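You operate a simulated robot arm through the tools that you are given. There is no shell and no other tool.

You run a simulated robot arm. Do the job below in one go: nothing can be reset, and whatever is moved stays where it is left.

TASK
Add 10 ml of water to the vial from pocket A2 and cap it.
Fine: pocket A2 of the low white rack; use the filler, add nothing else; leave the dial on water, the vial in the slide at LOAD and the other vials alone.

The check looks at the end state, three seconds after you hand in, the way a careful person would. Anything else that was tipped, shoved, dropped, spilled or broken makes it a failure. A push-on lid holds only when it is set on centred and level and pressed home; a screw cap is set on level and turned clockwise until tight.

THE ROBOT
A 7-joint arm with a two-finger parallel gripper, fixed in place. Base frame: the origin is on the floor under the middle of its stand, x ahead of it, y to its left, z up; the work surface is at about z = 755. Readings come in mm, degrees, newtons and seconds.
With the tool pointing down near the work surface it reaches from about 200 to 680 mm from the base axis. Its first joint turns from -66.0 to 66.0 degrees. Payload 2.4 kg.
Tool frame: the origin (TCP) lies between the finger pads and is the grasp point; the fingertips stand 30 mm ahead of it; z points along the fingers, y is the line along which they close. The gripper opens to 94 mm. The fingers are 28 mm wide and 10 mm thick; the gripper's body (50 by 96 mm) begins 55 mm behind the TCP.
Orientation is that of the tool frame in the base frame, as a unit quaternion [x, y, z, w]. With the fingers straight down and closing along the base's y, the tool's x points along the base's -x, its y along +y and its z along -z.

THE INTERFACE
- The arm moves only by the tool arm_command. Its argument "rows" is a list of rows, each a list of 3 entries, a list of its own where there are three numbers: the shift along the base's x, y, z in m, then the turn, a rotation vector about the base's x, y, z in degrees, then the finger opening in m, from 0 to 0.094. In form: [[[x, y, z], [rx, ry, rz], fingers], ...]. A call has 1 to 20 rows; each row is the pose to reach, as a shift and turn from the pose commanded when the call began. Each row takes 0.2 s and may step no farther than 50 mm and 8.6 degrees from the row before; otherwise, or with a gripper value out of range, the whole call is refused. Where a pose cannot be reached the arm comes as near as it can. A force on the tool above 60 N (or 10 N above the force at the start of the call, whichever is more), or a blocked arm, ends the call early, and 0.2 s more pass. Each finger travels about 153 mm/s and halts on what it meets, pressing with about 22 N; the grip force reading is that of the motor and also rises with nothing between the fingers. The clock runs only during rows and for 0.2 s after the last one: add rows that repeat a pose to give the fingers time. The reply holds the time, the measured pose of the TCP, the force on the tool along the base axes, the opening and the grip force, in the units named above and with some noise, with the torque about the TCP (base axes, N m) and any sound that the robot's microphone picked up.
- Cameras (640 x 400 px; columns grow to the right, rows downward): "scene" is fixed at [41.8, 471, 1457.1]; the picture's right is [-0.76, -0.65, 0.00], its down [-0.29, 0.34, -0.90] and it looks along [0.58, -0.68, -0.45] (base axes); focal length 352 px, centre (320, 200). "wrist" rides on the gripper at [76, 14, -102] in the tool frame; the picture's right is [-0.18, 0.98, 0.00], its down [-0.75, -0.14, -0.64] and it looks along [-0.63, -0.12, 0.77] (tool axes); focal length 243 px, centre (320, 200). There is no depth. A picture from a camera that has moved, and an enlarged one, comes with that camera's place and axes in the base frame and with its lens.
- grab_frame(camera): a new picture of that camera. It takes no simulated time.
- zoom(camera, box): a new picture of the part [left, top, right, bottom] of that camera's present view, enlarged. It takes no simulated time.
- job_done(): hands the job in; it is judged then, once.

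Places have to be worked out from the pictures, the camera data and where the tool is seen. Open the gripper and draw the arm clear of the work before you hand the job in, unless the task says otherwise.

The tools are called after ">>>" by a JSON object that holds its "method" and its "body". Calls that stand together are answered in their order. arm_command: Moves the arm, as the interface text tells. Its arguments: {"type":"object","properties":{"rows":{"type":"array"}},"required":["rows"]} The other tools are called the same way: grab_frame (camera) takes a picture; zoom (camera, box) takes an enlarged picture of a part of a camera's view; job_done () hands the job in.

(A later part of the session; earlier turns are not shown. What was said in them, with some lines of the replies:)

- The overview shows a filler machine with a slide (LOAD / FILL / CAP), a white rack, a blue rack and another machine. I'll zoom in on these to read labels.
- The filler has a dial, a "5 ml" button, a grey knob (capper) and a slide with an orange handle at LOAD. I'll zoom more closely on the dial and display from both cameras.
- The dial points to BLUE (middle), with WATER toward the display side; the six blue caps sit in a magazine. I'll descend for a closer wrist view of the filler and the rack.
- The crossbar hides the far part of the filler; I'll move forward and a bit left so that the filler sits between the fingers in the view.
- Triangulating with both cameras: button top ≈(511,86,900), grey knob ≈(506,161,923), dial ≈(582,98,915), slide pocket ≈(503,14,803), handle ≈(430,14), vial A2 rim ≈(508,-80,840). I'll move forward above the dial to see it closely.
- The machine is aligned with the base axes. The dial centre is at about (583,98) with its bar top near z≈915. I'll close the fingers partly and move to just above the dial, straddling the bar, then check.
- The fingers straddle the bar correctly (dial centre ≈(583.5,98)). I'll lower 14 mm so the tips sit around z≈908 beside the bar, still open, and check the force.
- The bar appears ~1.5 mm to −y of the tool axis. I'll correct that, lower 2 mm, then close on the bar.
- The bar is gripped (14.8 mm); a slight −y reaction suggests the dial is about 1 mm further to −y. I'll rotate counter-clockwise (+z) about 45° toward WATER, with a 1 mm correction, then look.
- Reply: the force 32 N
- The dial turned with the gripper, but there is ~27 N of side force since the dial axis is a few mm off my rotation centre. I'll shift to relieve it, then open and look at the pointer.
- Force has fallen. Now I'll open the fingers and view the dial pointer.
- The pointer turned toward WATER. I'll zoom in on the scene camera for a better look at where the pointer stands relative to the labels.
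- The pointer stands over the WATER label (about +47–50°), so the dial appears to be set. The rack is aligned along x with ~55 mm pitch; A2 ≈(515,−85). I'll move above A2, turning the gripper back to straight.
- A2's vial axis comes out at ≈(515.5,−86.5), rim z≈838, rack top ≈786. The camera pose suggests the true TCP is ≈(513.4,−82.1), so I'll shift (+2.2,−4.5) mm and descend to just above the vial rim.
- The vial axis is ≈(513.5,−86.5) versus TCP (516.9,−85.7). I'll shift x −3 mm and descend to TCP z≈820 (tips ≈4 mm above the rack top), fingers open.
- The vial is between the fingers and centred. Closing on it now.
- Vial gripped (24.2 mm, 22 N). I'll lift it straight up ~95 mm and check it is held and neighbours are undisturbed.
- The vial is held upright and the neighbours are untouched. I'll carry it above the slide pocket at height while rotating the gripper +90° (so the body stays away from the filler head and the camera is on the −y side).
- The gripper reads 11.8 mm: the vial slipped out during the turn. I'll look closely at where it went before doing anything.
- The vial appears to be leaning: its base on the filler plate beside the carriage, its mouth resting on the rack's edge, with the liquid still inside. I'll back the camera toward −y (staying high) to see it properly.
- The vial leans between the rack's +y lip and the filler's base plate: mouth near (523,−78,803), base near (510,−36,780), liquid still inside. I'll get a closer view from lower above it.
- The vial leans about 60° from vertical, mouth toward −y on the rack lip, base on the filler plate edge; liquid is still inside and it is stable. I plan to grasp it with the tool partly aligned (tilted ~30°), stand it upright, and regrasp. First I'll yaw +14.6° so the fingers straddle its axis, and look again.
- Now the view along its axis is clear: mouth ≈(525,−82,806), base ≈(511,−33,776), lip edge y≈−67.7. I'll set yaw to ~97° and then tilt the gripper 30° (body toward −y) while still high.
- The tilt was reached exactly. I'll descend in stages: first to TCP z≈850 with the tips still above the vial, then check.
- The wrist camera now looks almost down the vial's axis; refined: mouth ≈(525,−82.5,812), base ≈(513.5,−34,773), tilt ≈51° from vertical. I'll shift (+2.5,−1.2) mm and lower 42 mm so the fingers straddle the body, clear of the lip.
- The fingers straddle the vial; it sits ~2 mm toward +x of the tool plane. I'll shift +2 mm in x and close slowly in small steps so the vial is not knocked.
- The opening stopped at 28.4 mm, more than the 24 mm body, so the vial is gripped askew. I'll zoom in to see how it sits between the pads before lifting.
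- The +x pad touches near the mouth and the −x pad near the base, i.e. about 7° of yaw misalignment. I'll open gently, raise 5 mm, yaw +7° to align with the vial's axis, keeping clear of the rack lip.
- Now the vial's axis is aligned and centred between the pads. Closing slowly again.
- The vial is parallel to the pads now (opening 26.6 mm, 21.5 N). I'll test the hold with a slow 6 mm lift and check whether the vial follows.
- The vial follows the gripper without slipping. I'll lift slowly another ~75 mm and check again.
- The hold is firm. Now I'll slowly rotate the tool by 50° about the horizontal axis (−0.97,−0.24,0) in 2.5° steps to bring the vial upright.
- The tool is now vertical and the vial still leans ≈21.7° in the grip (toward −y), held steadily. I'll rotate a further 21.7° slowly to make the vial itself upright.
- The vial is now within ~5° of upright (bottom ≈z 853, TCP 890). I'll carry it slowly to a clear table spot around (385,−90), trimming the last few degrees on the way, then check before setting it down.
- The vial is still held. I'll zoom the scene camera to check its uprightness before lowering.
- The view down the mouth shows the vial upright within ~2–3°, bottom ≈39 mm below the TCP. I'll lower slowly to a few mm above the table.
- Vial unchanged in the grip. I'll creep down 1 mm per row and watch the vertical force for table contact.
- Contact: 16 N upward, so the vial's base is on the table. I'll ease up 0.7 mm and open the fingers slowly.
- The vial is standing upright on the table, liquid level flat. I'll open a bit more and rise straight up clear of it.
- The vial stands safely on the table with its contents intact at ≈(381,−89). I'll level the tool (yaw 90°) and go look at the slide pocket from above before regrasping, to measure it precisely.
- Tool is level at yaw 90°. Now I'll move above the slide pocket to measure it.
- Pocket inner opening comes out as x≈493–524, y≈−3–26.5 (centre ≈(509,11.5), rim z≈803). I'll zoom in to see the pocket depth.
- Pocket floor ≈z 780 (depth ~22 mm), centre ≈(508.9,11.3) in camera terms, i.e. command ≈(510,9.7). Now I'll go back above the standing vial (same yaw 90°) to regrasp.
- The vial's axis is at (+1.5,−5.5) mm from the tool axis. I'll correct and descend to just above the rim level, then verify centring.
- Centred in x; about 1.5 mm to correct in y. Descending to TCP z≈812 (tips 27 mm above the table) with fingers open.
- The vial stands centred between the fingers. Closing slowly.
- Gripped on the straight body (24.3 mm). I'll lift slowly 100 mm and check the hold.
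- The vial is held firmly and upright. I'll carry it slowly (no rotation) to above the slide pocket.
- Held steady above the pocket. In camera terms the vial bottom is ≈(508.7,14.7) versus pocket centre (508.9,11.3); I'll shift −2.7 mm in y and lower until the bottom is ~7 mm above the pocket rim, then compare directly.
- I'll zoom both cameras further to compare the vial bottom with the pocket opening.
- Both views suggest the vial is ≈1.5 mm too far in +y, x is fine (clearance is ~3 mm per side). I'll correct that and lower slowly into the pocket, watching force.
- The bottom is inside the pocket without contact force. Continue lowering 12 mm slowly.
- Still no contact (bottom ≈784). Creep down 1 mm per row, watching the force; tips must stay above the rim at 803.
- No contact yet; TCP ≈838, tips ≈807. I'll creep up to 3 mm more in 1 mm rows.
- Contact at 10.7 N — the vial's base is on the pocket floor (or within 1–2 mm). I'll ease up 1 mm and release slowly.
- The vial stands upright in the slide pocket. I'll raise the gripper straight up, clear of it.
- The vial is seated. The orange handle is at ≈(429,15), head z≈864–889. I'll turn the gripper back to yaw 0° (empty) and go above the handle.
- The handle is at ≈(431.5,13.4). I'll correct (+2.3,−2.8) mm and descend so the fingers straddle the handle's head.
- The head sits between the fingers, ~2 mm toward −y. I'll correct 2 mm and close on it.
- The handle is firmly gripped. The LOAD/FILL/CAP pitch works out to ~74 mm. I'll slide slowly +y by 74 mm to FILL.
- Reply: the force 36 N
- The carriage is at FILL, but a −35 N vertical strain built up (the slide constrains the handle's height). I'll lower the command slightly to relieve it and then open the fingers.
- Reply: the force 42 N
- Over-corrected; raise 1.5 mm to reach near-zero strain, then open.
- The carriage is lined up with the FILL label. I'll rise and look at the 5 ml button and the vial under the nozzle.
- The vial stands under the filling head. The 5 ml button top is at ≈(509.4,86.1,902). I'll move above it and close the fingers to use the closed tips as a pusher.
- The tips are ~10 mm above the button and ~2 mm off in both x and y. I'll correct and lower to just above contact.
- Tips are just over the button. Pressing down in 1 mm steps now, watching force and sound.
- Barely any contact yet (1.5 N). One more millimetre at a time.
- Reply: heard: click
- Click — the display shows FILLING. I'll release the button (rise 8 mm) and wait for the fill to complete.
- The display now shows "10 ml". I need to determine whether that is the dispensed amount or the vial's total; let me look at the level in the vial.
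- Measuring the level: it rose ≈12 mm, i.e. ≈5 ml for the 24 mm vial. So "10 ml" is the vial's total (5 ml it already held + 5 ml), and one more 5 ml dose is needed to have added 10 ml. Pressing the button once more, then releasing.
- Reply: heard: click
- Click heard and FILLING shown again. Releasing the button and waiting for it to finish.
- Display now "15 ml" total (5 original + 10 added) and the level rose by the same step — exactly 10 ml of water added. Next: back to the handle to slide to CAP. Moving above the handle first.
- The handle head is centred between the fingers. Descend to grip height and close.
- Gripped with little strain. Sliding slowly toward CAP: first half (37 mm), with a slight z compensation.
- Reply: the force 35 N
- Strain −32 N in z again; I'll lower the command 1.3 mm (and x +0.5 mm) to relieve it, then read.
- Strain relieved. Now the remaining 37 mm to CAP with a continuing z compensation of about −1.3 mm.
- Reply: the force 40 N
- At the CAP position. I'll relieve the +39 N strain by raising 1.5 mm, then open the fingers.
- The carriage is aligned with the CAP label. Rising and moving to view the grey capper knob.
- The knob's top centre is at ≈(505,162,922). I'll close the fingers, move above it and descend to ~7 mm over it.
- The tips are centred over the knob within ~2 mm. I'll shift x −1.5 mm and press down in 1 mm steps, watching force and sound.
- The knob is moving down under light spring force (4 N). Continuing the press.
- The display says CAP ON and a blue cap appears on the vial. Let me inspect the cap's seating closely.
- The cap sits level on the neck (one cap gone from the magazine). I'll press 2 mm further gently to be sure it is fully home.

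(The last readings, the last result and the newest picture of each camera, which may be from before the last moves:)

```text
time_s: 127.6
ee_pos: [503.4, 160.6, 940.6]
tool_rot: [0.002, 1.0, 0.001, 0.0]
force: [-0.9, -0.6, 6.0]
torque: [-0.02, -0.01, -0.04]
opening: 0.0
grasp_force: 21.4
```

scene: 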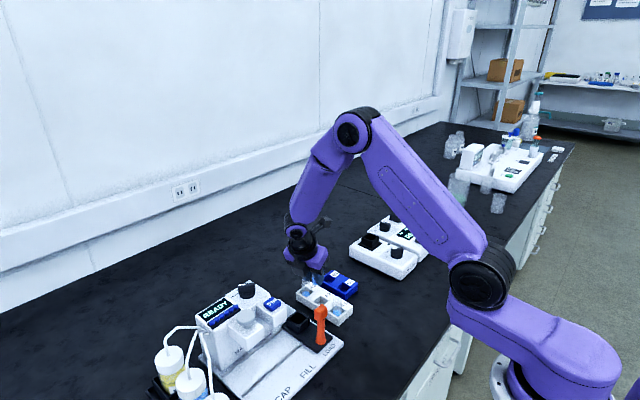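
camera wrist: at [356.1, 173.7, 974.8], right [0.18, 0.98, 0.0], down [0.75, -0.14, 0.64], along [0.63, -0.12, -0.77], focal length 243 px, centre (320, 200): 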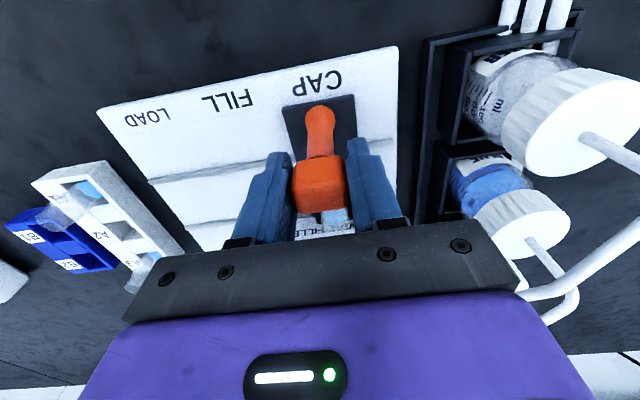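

>>> {"method": "arm_command", "body": {"rows": [[[0, 0, -0.001], [0, 0, 0], 0.0], [[0, 0, -0.002], [0, 0, 0], 0.0], [[0, 0, -0.003], [0, 0, 0], 0.0]]}}

>>> {"method": "zoom", "body": {"camera": "scene", "box": [200, 290, 280, 360]}}

```text
time_s: 128.4
ee_pos: [504.0, 160.6, 938.5]
tool_rot: [0.0, 1.0, 0.001, -0.001]
force: [-9.8, -2.0, 28.4]
torque: [-0.11, 0.09, -0.05]
opening: 0.0
grasp_force: 22.0
```

```text
5.71 times, centred on (240, 325) of scene
camera zoom: at [41.1, 470.8, 1457.2], right [-0.76, -0.65, 0.0], down [-0.29, 0.34, -0.9], along [0.59, -0.68, -0.45], focal length 2010 px, centre (777, -514)
```

zoom: 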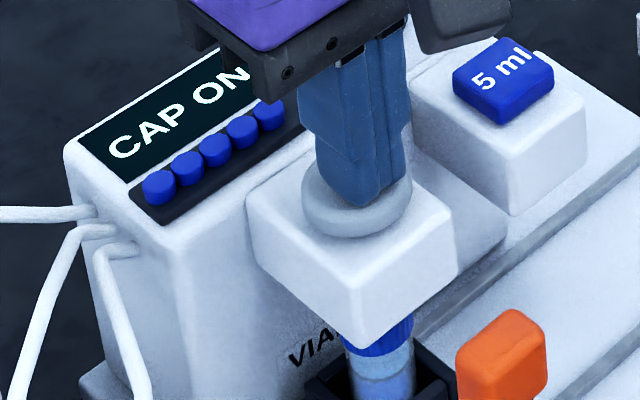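

The knob has bottomed (28 N), so the cap is pressed home. Now I'll release and rise clear.

>>> {"method": "arm_command", "body": {"rows": [[[0, 0, 0.003], [0, 0, 0], 0.0], [[0, 0, 0.008], [0, 0, 0], 0.0], [[0, 0, 0.014], [0, 0, 0], 0.0], [[0, 0, 0.022], [0, 0, 0], 0.0], [[0, 0, 0.035], [0, 0, 0], 0.0], [[0, 0, 0.06], [0, 0, 0], 0.0], [[0, 0, 0.085], [0, 0, 0], 0.0], [[0, 0, 0.085], [0, 0, 0], 0.0]]}}

>>> {"method": "zoom", "body": {"camera": "scene", "box": [180, 270, 300, 365]}}

```text
time_s: 130.2
ee_pos: [504.2, 160.8, 1022.3]
tool_rot: [0.0, 1.0, 0.001, -0.001]
force: [1.0, -0.4, 0.5]
torque: [0.02, 0.0, 0.01]
opening: 0.0
grasp_force: 22.5
```

```text
4.21 times, centred on (240, 318) of scene
camera zoom: at [41.8, 471.0, 1457.1], right [-0.76, -0.65, 0.0], down [-0.29, 0.34, -0.9], along [0.58, -0.68, -0.45], focal length 1481 px, centre (657, -295)
```

zoom: 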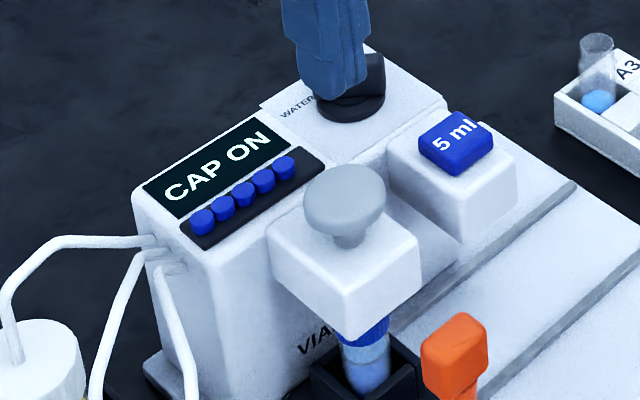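

Cap stays on, the knob sprang back. Now back to the handle to return the slide to LOAD: moving above it.

>>> {"method": "arm_command", "body": {"rows": [[[-0.03, -0.001, 0.0], [0, 0, 0], 0.02], [[-0.06, -0.003, 0.0], [0, 0, 0], 0.05], [[-0.071, -0.0035, 0.0], [0, 0, 0], 0.06], [[-0.071, -0.0035, -0.04], [0, 0, 0], 0.06], [[-0.071, -0.0035, -0.08], [0, 0, 0], 0.06], [[-0.071, -0.0035, -0.11], [0, 0, 0], 0.06], [[-0.071, -0.0035, -0.11], [0, 0, 0], 0.06]]}}

>>> {"method": "zoom", "body": {"camera": "wrist", "box": [220, 70, 420, 230]}}

```text
time_s: 131.8
ee_pos: [432.9, 159.1, 910.3]
tool_rot: [0.001, 1.0, 0.001, 0.0]
force: [-0.2, -1.2, 0.3]
torque: [-0.03, -0.01, 0.01]
opening: 60.2
grasp_force: 0.0
```

```text
2.50 times, centred on (320, 150) of wrist
camera zoom: at [355.5, 174.9, 1013.3], right [0.19, 0.98, 0.0], down [0.75, -0.14, 0.64], along [0.63, -0.12, -0.77], focal length 606 px, centre (320, 325)
```

zoom: 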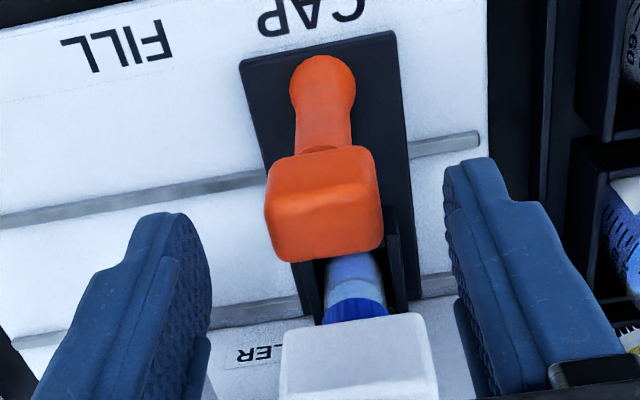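

The handle is centred between the fingers. Descend and grip it.

>>> {"method": "arm_command", "body": {"rows": [[[0, 0, -0.015], [0, 0, 0], 0.06], [[0, 0, -0.03], [0, 0, 0], 0.06], [[0, 0, -0.039], [0, 0, 0], 0.06], [[0, 0, -0.039], [0, 0, 0], 0.05], [[0, 0, -0.039], [0, 0, 0], 0.042], [[0, 0, -0.039], [0, 0, 0], 0.038], [[0, 0, -0.039], [0, 0, 0], 0.035], [[0, 0, -0.039], [0, 0, 0], 0.032], [[0, 0, -0.039], [0, 0, 0], 0.025], [[0, 0, -0.039], [0, 0, 0], 0.012], [[0, 0, -0.039], [0, 0, 0], 0.012]]}}

```text
time_s: 134.2
ee_pos: [432.5, 157.5, 871.6]
tool_rot: [0.001, 1.0, 0.001, -0.001]
force: [1.7, 3.0, -1.9]
torque: [-0.03, -0.15, 0.1]
opening: 34.0
grasp_force: 45.0
```

Gripped with minimal strain. Slide back −37 mm first, then check strain.

>>> {"method": "arm_command", "body": {"rows": [[[0, -0.002, 0], [0, 0, 0], 0.012], [[0, -0.006, 0], [0, 0, 0], 0.012], [[0, -0.012, 0], [0, 0, 0], 0.012], [[0, -0.018, 0], [0, 0, 0], 0.012], [[0, -0.024, 0], [0, 0, 0], 0.012], [[0, -0.03, 0], [0, 0, 0], 0.012], [[0, -0.035, 0], [0, 0, 0], 0.012], [[0, -0.037, 0], [0, 0, 0], 0.012]]}}

```text
time_s: 136.0
ee_pos: [433.5, 120.1, 872.5]
tool_rot: [0.001, 1.0, 0.0, 0.0]
force: [4.1, 0.6, -7.0]
torque: [0.04, -0.43, -0.05]
opening: 33.8
grasp_force: 45.0
```

Low strain (−7 N). Continue −37 mm to FILL with a +0.8 mm z allowance.

>>> {"method": "arm_command", "body": {"rows": [[[0, -0.002, 0], [0, 0, 0], 0.012], [[0, -0.006, 0.0001], [0, 0, 0], 0.012], [[0, -0.012, 0.0002], [0, 0, 0], 0.012], [[0, -0.018, 0.0004], [0, 0, 0], 0.012], [[0, -0.024, 0.0006], [0, 0, 0], 0.012], [[0, -0.03, 0.0007], [0, 0, 0], 0.012], [[0, -0.035, 0.0008], [0, 0, 0], 0.012], [[0, -0.037, 0.0008], [0, 0, 0], 0.012]]}}

```text
time_s: 137.8
ee_pos: [434.1, 84.6, 873.9]
tool_rot: [0.0, 1.0, 0.001, -0.001]
force: [13.8, 2.6, -38.7]
torque: [-0.02, 0.58, 0.04]
opening: 33.9
grasp_force: 45.4
```

Strain −39 N; lower 1.5 mm and x +0.5 mm to relieve, then continue to LOAD in parts.

>>> {"method": "arm_command", "body": {"rows": [[[0.0005, 0, -0.0008], [0, 0, 0], 0.012], [[0.0005, 0, -0.0015], [0, 0, 0], 0.012]]}}

>>> {"method": "arm_command", "body": {"rows": [[[0, -0.002, 0], [0, 0, 0], 0.012], [[0, -0.006, 0], [0, 0, 0], 0.012], [[0, -0.012, 0], [0, 0, 0], 0.012], [[0, -0.018, 0], [0, 0, 0], 0.012], [[0, -0.024, 0], [0, 0, 0], 0.012], [[0, -0.03, 0], [0, 0, 0], 0.012], [[0, -0.035, 0], [0, 0, 0], 0.012], [[0, -0.037, 0], [0, 0, 0], 0.012]]}}

```text
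time_s: 138.4
ee_pos: [433.4, 84.1, 872.9]
tool_rot: [0.0, 1.0, 0.0, -0.001]
force: [-4.4, 2.8, 28.0]
torque: [-0.02, 0.64, 0.07]
opening: 34.0
grasp_force: 44.3
```

```text
time_s: 140.2
ee_pos: [432.6, 46.0, 873.4]
tool_rot: [0.001, 1.0, 0.001, -0.001]
force: [-3.8, 0.9, 22.8]
torque: [-0.01, 0.49, -0.03]
opening: 33.9
grasp_force: 44.5
```

Now the last 37 mm to LOAD with +0.8 mm in z.

>>> {"method": "arm_command", "body": {"rows": [[[0, -0.002, 0.0002], [0, 0, 0], 0.012], [[0, -0.006, 0.0004], [0, 0, 0], 0.012], [[0, -0.012, 0.0006], [0, 0, 0], 0.012], [[0, -0.018, 0.0008], [0, 0, 0], 0.012], [[0, -0.024, 0.0009], [0, 0, 0], 0.012], [[0, -0.03, 0.001], [0, 0, 0], 0.012], [[0, -0.035, 0.001], [0, 0, 0], 0.012], [[0, -0.037, 0.001], [0, 0, 0], 0.012], [[0, -0.037, 0.001], [0, 0, 0], 0.012]]}}

>>> {"method": "zoom", "body": {"camera": "wrist", "box": [220, 50, 420, 230]}}

>>> {"method": "zoom", "body": {"camera": "scene", "box": [180, 250, 380, 390]}}

```text
time_s: 142.2
ee_pos: [433.2, 10.7, 873.8]
tool_rot: [0.0, 1.0, 0.0, -0.003]
force: [-4.2, 6.7, -16.8]
torque: [-0.01, -0.18, -0.24]
opening: 34.2
grasp_force: 44.8
```

```text
2.22 times, centred on (320, 140) of wrist
camera zoom: at [356.6, 25.4, 975.7], right [0.18, 0.98, 0.0], down [0.76, -0.14, 0.64], along [0.63, -0.12, -0.77], focal length 539 px, centre (320, 333)
```

zoom: 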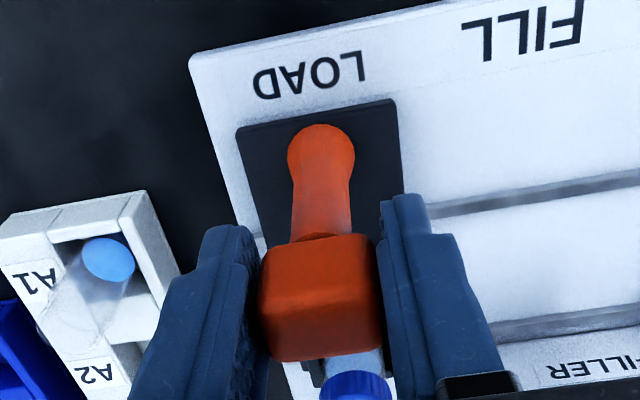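

```text
2.86 times, centred on (280, 320) of scene
camera zoom: at [42.0, 471.2, 1457.0], right [-0.76, -0.65, 0.0], down [-0.29, 0.34, -0.9], along [0.58, -0.68, -0.45], focal length 1005 px, centre (434, -143)
```

zoom: 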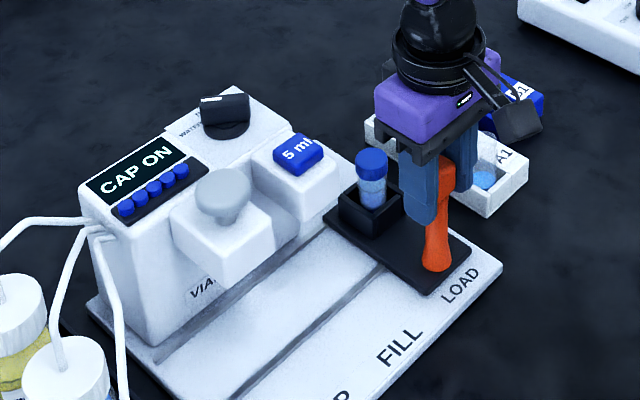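

Back at LOAD with the cap on. I'll relieve the remaining strain, open the fingers, and rise.

>>> {"method": "arm_command", "body": {"rows": [[[0, 0.0003, -0.0006], [0, 0, 0], 0.012], [[0, 0.0003, -0.0006], [0, 0, 0], 0.025], [[0, 0.0003, -0.0006], [0, 0, 0], 0.034], [[0, 0.0003, -0.0006], [0, 0, 0], 0.037], [[0, 0.0003, -0.0006], [0, 0, 0], 0.045], [[0, 0.0003, -0.0006], [0, 0, 0], 0.06], [[0, 0.0003, 0.01], [0, 0, 0], 0.06], [[0, 0.0003, 0.04], [0, 0, 0], 0.06], [[0, 0.0003, 0.08], [0, 0, 0], 0.06], [[0, 0.0003, 0.12], [0, 0, 0], 0.06], [[0, 0.0003, 0.12], [0, 0, 0], 0.06]]}}

>>> {"method": "zoom", "body": {"camera": "scene", "box": [270, 265, 370, 327]}}

>>> {"method": "zoom", "body": {"camera": "wrist", "box": [220, 70, 420, 220]}}

```text
time_s: 144.6
ee_pos: [431.0, 8.3, 992.7]
tool_rot: [0.001, 1.0, 0.001, -0.001]
force: [0.0, -0.6, 0.0]
torque: [-0.02, 0.0, 0.01]
opening: 60.2
grasp_force: 0.0
```

```text
6.40 times, centred on (320, 296) of scene
camera zoom: at [41.8, 471.0, 1457.1], right [-0.76, -0.65, 0.0], down [-0.29, 0.34, -0.9], along [0.58, -0.68, -0.45], focal length 2251 px, centre (320, -414)
```

zoom: 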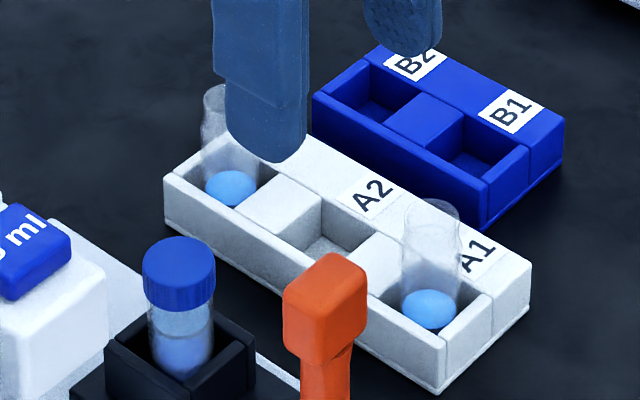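

```text
2.67 times, centred on (320, 145) of wrist
camera zoom: at [354.8, 24.2, 1095.5], right [0.19, 0.98, 0.0], down [0.75, -0.14, 0.64], along [0.63, -0.12, -0.77], focal length 647 px, centre (320, 347)
```

zoom: 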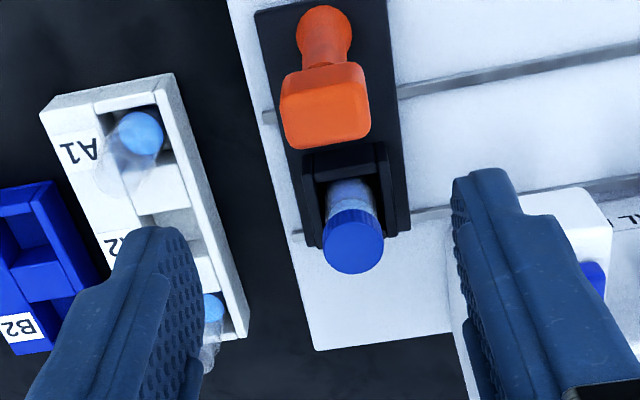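

Everything matches the initial layout: slide at LOAD, capped vial in it, other vials and racks in place. I'll withdraw the arm up and back toward its start pose with the gripper open.

>>> {"method": "arm_command", "body": {"rows": [[[-0.01, 0.0, 0.045], [0, 0, 0], 0.07], [[-0.025, 0.01, 0.085], [0, 0, 0], 0.08], [[-0.045, 0.025, 0.125], [0, 0, 0], 0.094], [[-0.07, 0.045, 0.16], [0, 0, 0], 0.094], [[-0.09, 0.06, 0.2], [0, 0, 0], 0.094], [[-0.11, 0.073, 0.24], [0, 0, 0], 0.094], [[-0.11, 0.073, 0.24], [0, 0, 0], 0.094]]}}

>>> {"method": "grab_frame", "body": {"camera": "scene"}}

>>> {"method": "zoom", "body": {"camera": "scene", "box": [190, 275, 290, 337]}}

>>> {"method": "zoom", "body": {"camera": "wrist", "box": [200, 60, 460, 220]}}

>>> {"method": "zoom", "body": {"camera": "scene", "box": [280, 295, 320, 330]}}

```text
time_s: 146.2
ee_pos: [323.3, 82.4, 1235.3]
tool_rot: [0.001, 1.0, 0.001, -0.001]
force: [1.0, -0.4, 0.1]
torque: [-0.04, 0.0, 0.02]
opening: 94.3
grasp_force: 0.0
```

```text
taken
```

scene: 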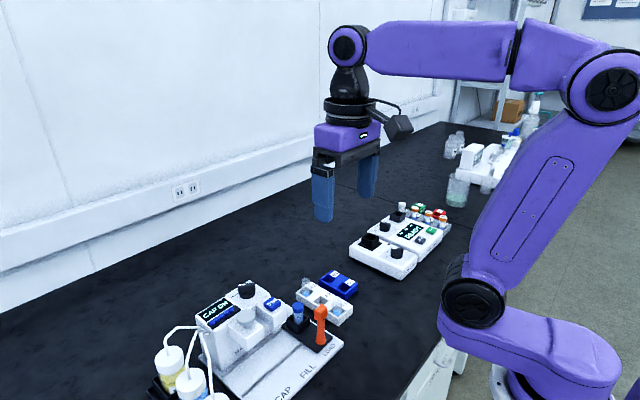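

```text
6.40 times, centred on (240, 306) of scene
camera zoom: at [41.8, 471.0, 1457.1], right [-0.76, -0.65, 0.0], down [-0.29, 0.34, -0.9], along [0.58, -0.68, -0.45], focal length 2251 px, centre (832, -478)
```

zoom: 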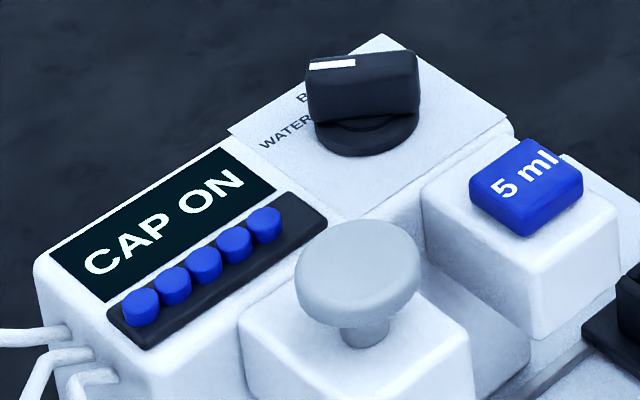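

```text
2.46 times, centred on (330, 140) of wrist
camera zoom: at [245.9, 98.0, 1337.5], right [0.19, 0.98, 0.0], down [0.75, -0.14, 0.64], along [0.63, -0.12, -0.77], focal length 597 px, centre (295, 348)
```

zoom: 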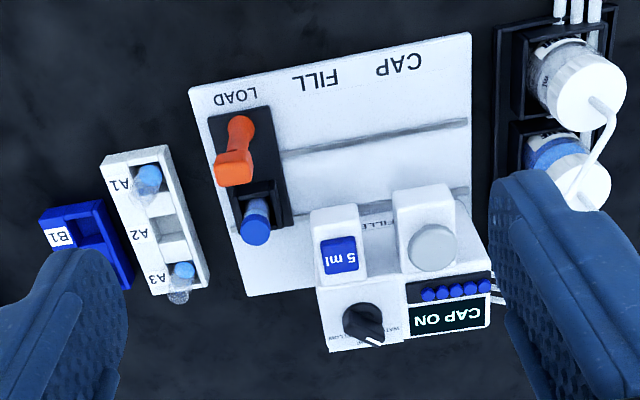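

```text
11.43 times, centred on (300, 312) of scene
camera zoom: at [41.8, 471.0, 1457.1], right [-0.76, -0.65, 0.0], down [-0.29, 0.34, -0.9], along [0.58, -0.68, -0.45], focal length 4019 px, centre (549, -1086)
```

zoom: 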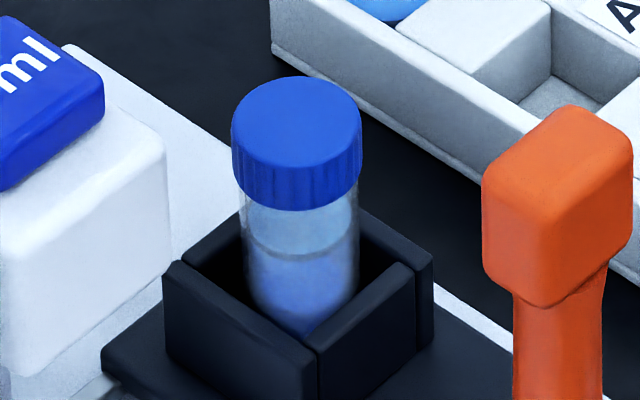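

The cap is level and seated on the shoulder, the slide is exactly at its original LOAD position. One last check of the dial from the wrist camera.

>>> {"method": "zoom", "body": {"camera": "wrist", "box": [325, 170, 385, 210]}}

>>> {"method": "zoom", "body": {"camera": "scene", "box": [140, 320, 240, 400]}}

```text
10.00 times, centred on (355, 190) of wrist
camera zoom: at [245.9, 98.0, 1337.5], right [0.19, 0.98, 0.0], down [0.75, -0.14, 0.64], along [0.63, -0.12, -0.77], focal length 2426 px, centre (-30, 300)
```

zoom: 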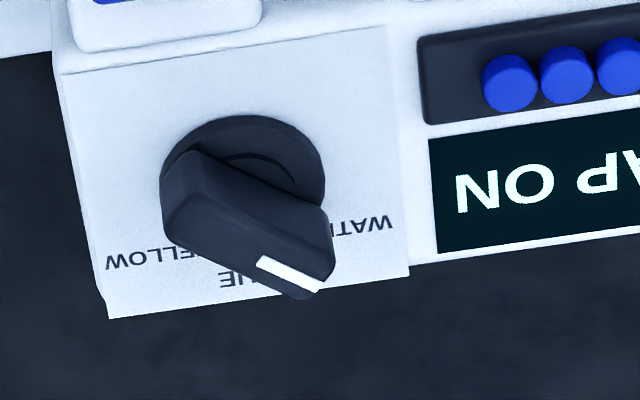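

```text
5.00 times, centred on (190, 360) of scene
camera zoom: at [41.8, 471.0, 1457.1], right [-0.76, -0.65, 0.0], down [-0.29, 0.34, -0.9], along [0.58, -0.68, -0.45], focal length 1758 px, centre (970, -600)
```

zoom: 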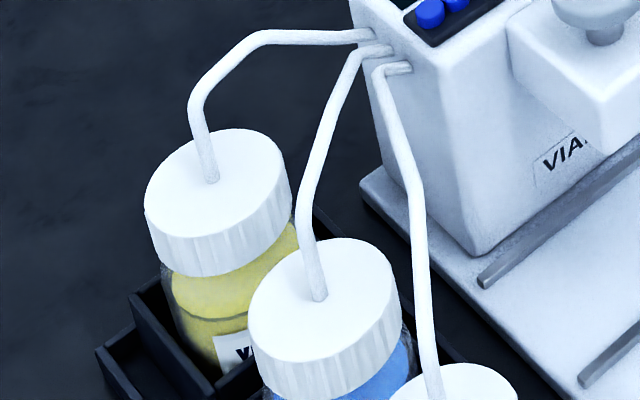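

The vial from A2 now has 10 ml of water added and its cap pressed on, and it is back in the slide at LOAD. The dial pointer is on WATER, the other vials haven't moved, and the arm is clear with the gripper open. During the move the vial slipped out of the gripper and leaned against the rack. I stood it back up, and its contents look intact. I'm handing the job in now.

>>> {"method": "job_done", "body": {}}

```text
The job is handed in.
```

I added 10 ml of water to the vial from A2 and capped it, and it is standing in the slide at LOAD. I've handed the job in but haven't seen the check's result.

- **Fill:** I turned the dial from BLUE to WATER and pressed the 5 ml button twice. The display read 10 ml, then 15 ml. It appears to count the roughly 5 ml already in the vial, because the level rose by about 5 ml with each press.
- **Cap:** I pressed the capper knob down until it stopped. The display shows CAP ON, and the cap looks level and fully seated.
- **Slip on the way:** the vial fell out of the gripper as I first carried it from the rack, and came to rest leaning between the rack and the filler. I stood it upright on the table, gripped it again and put it in the slide. I saw no spill on the bench, and its liquid level looked unchanged afterwards. The rack looks to be where it was.
- **End state:** the dial points to WATER, the other vials are where they were, and the arm is drawn back with the gripper open.
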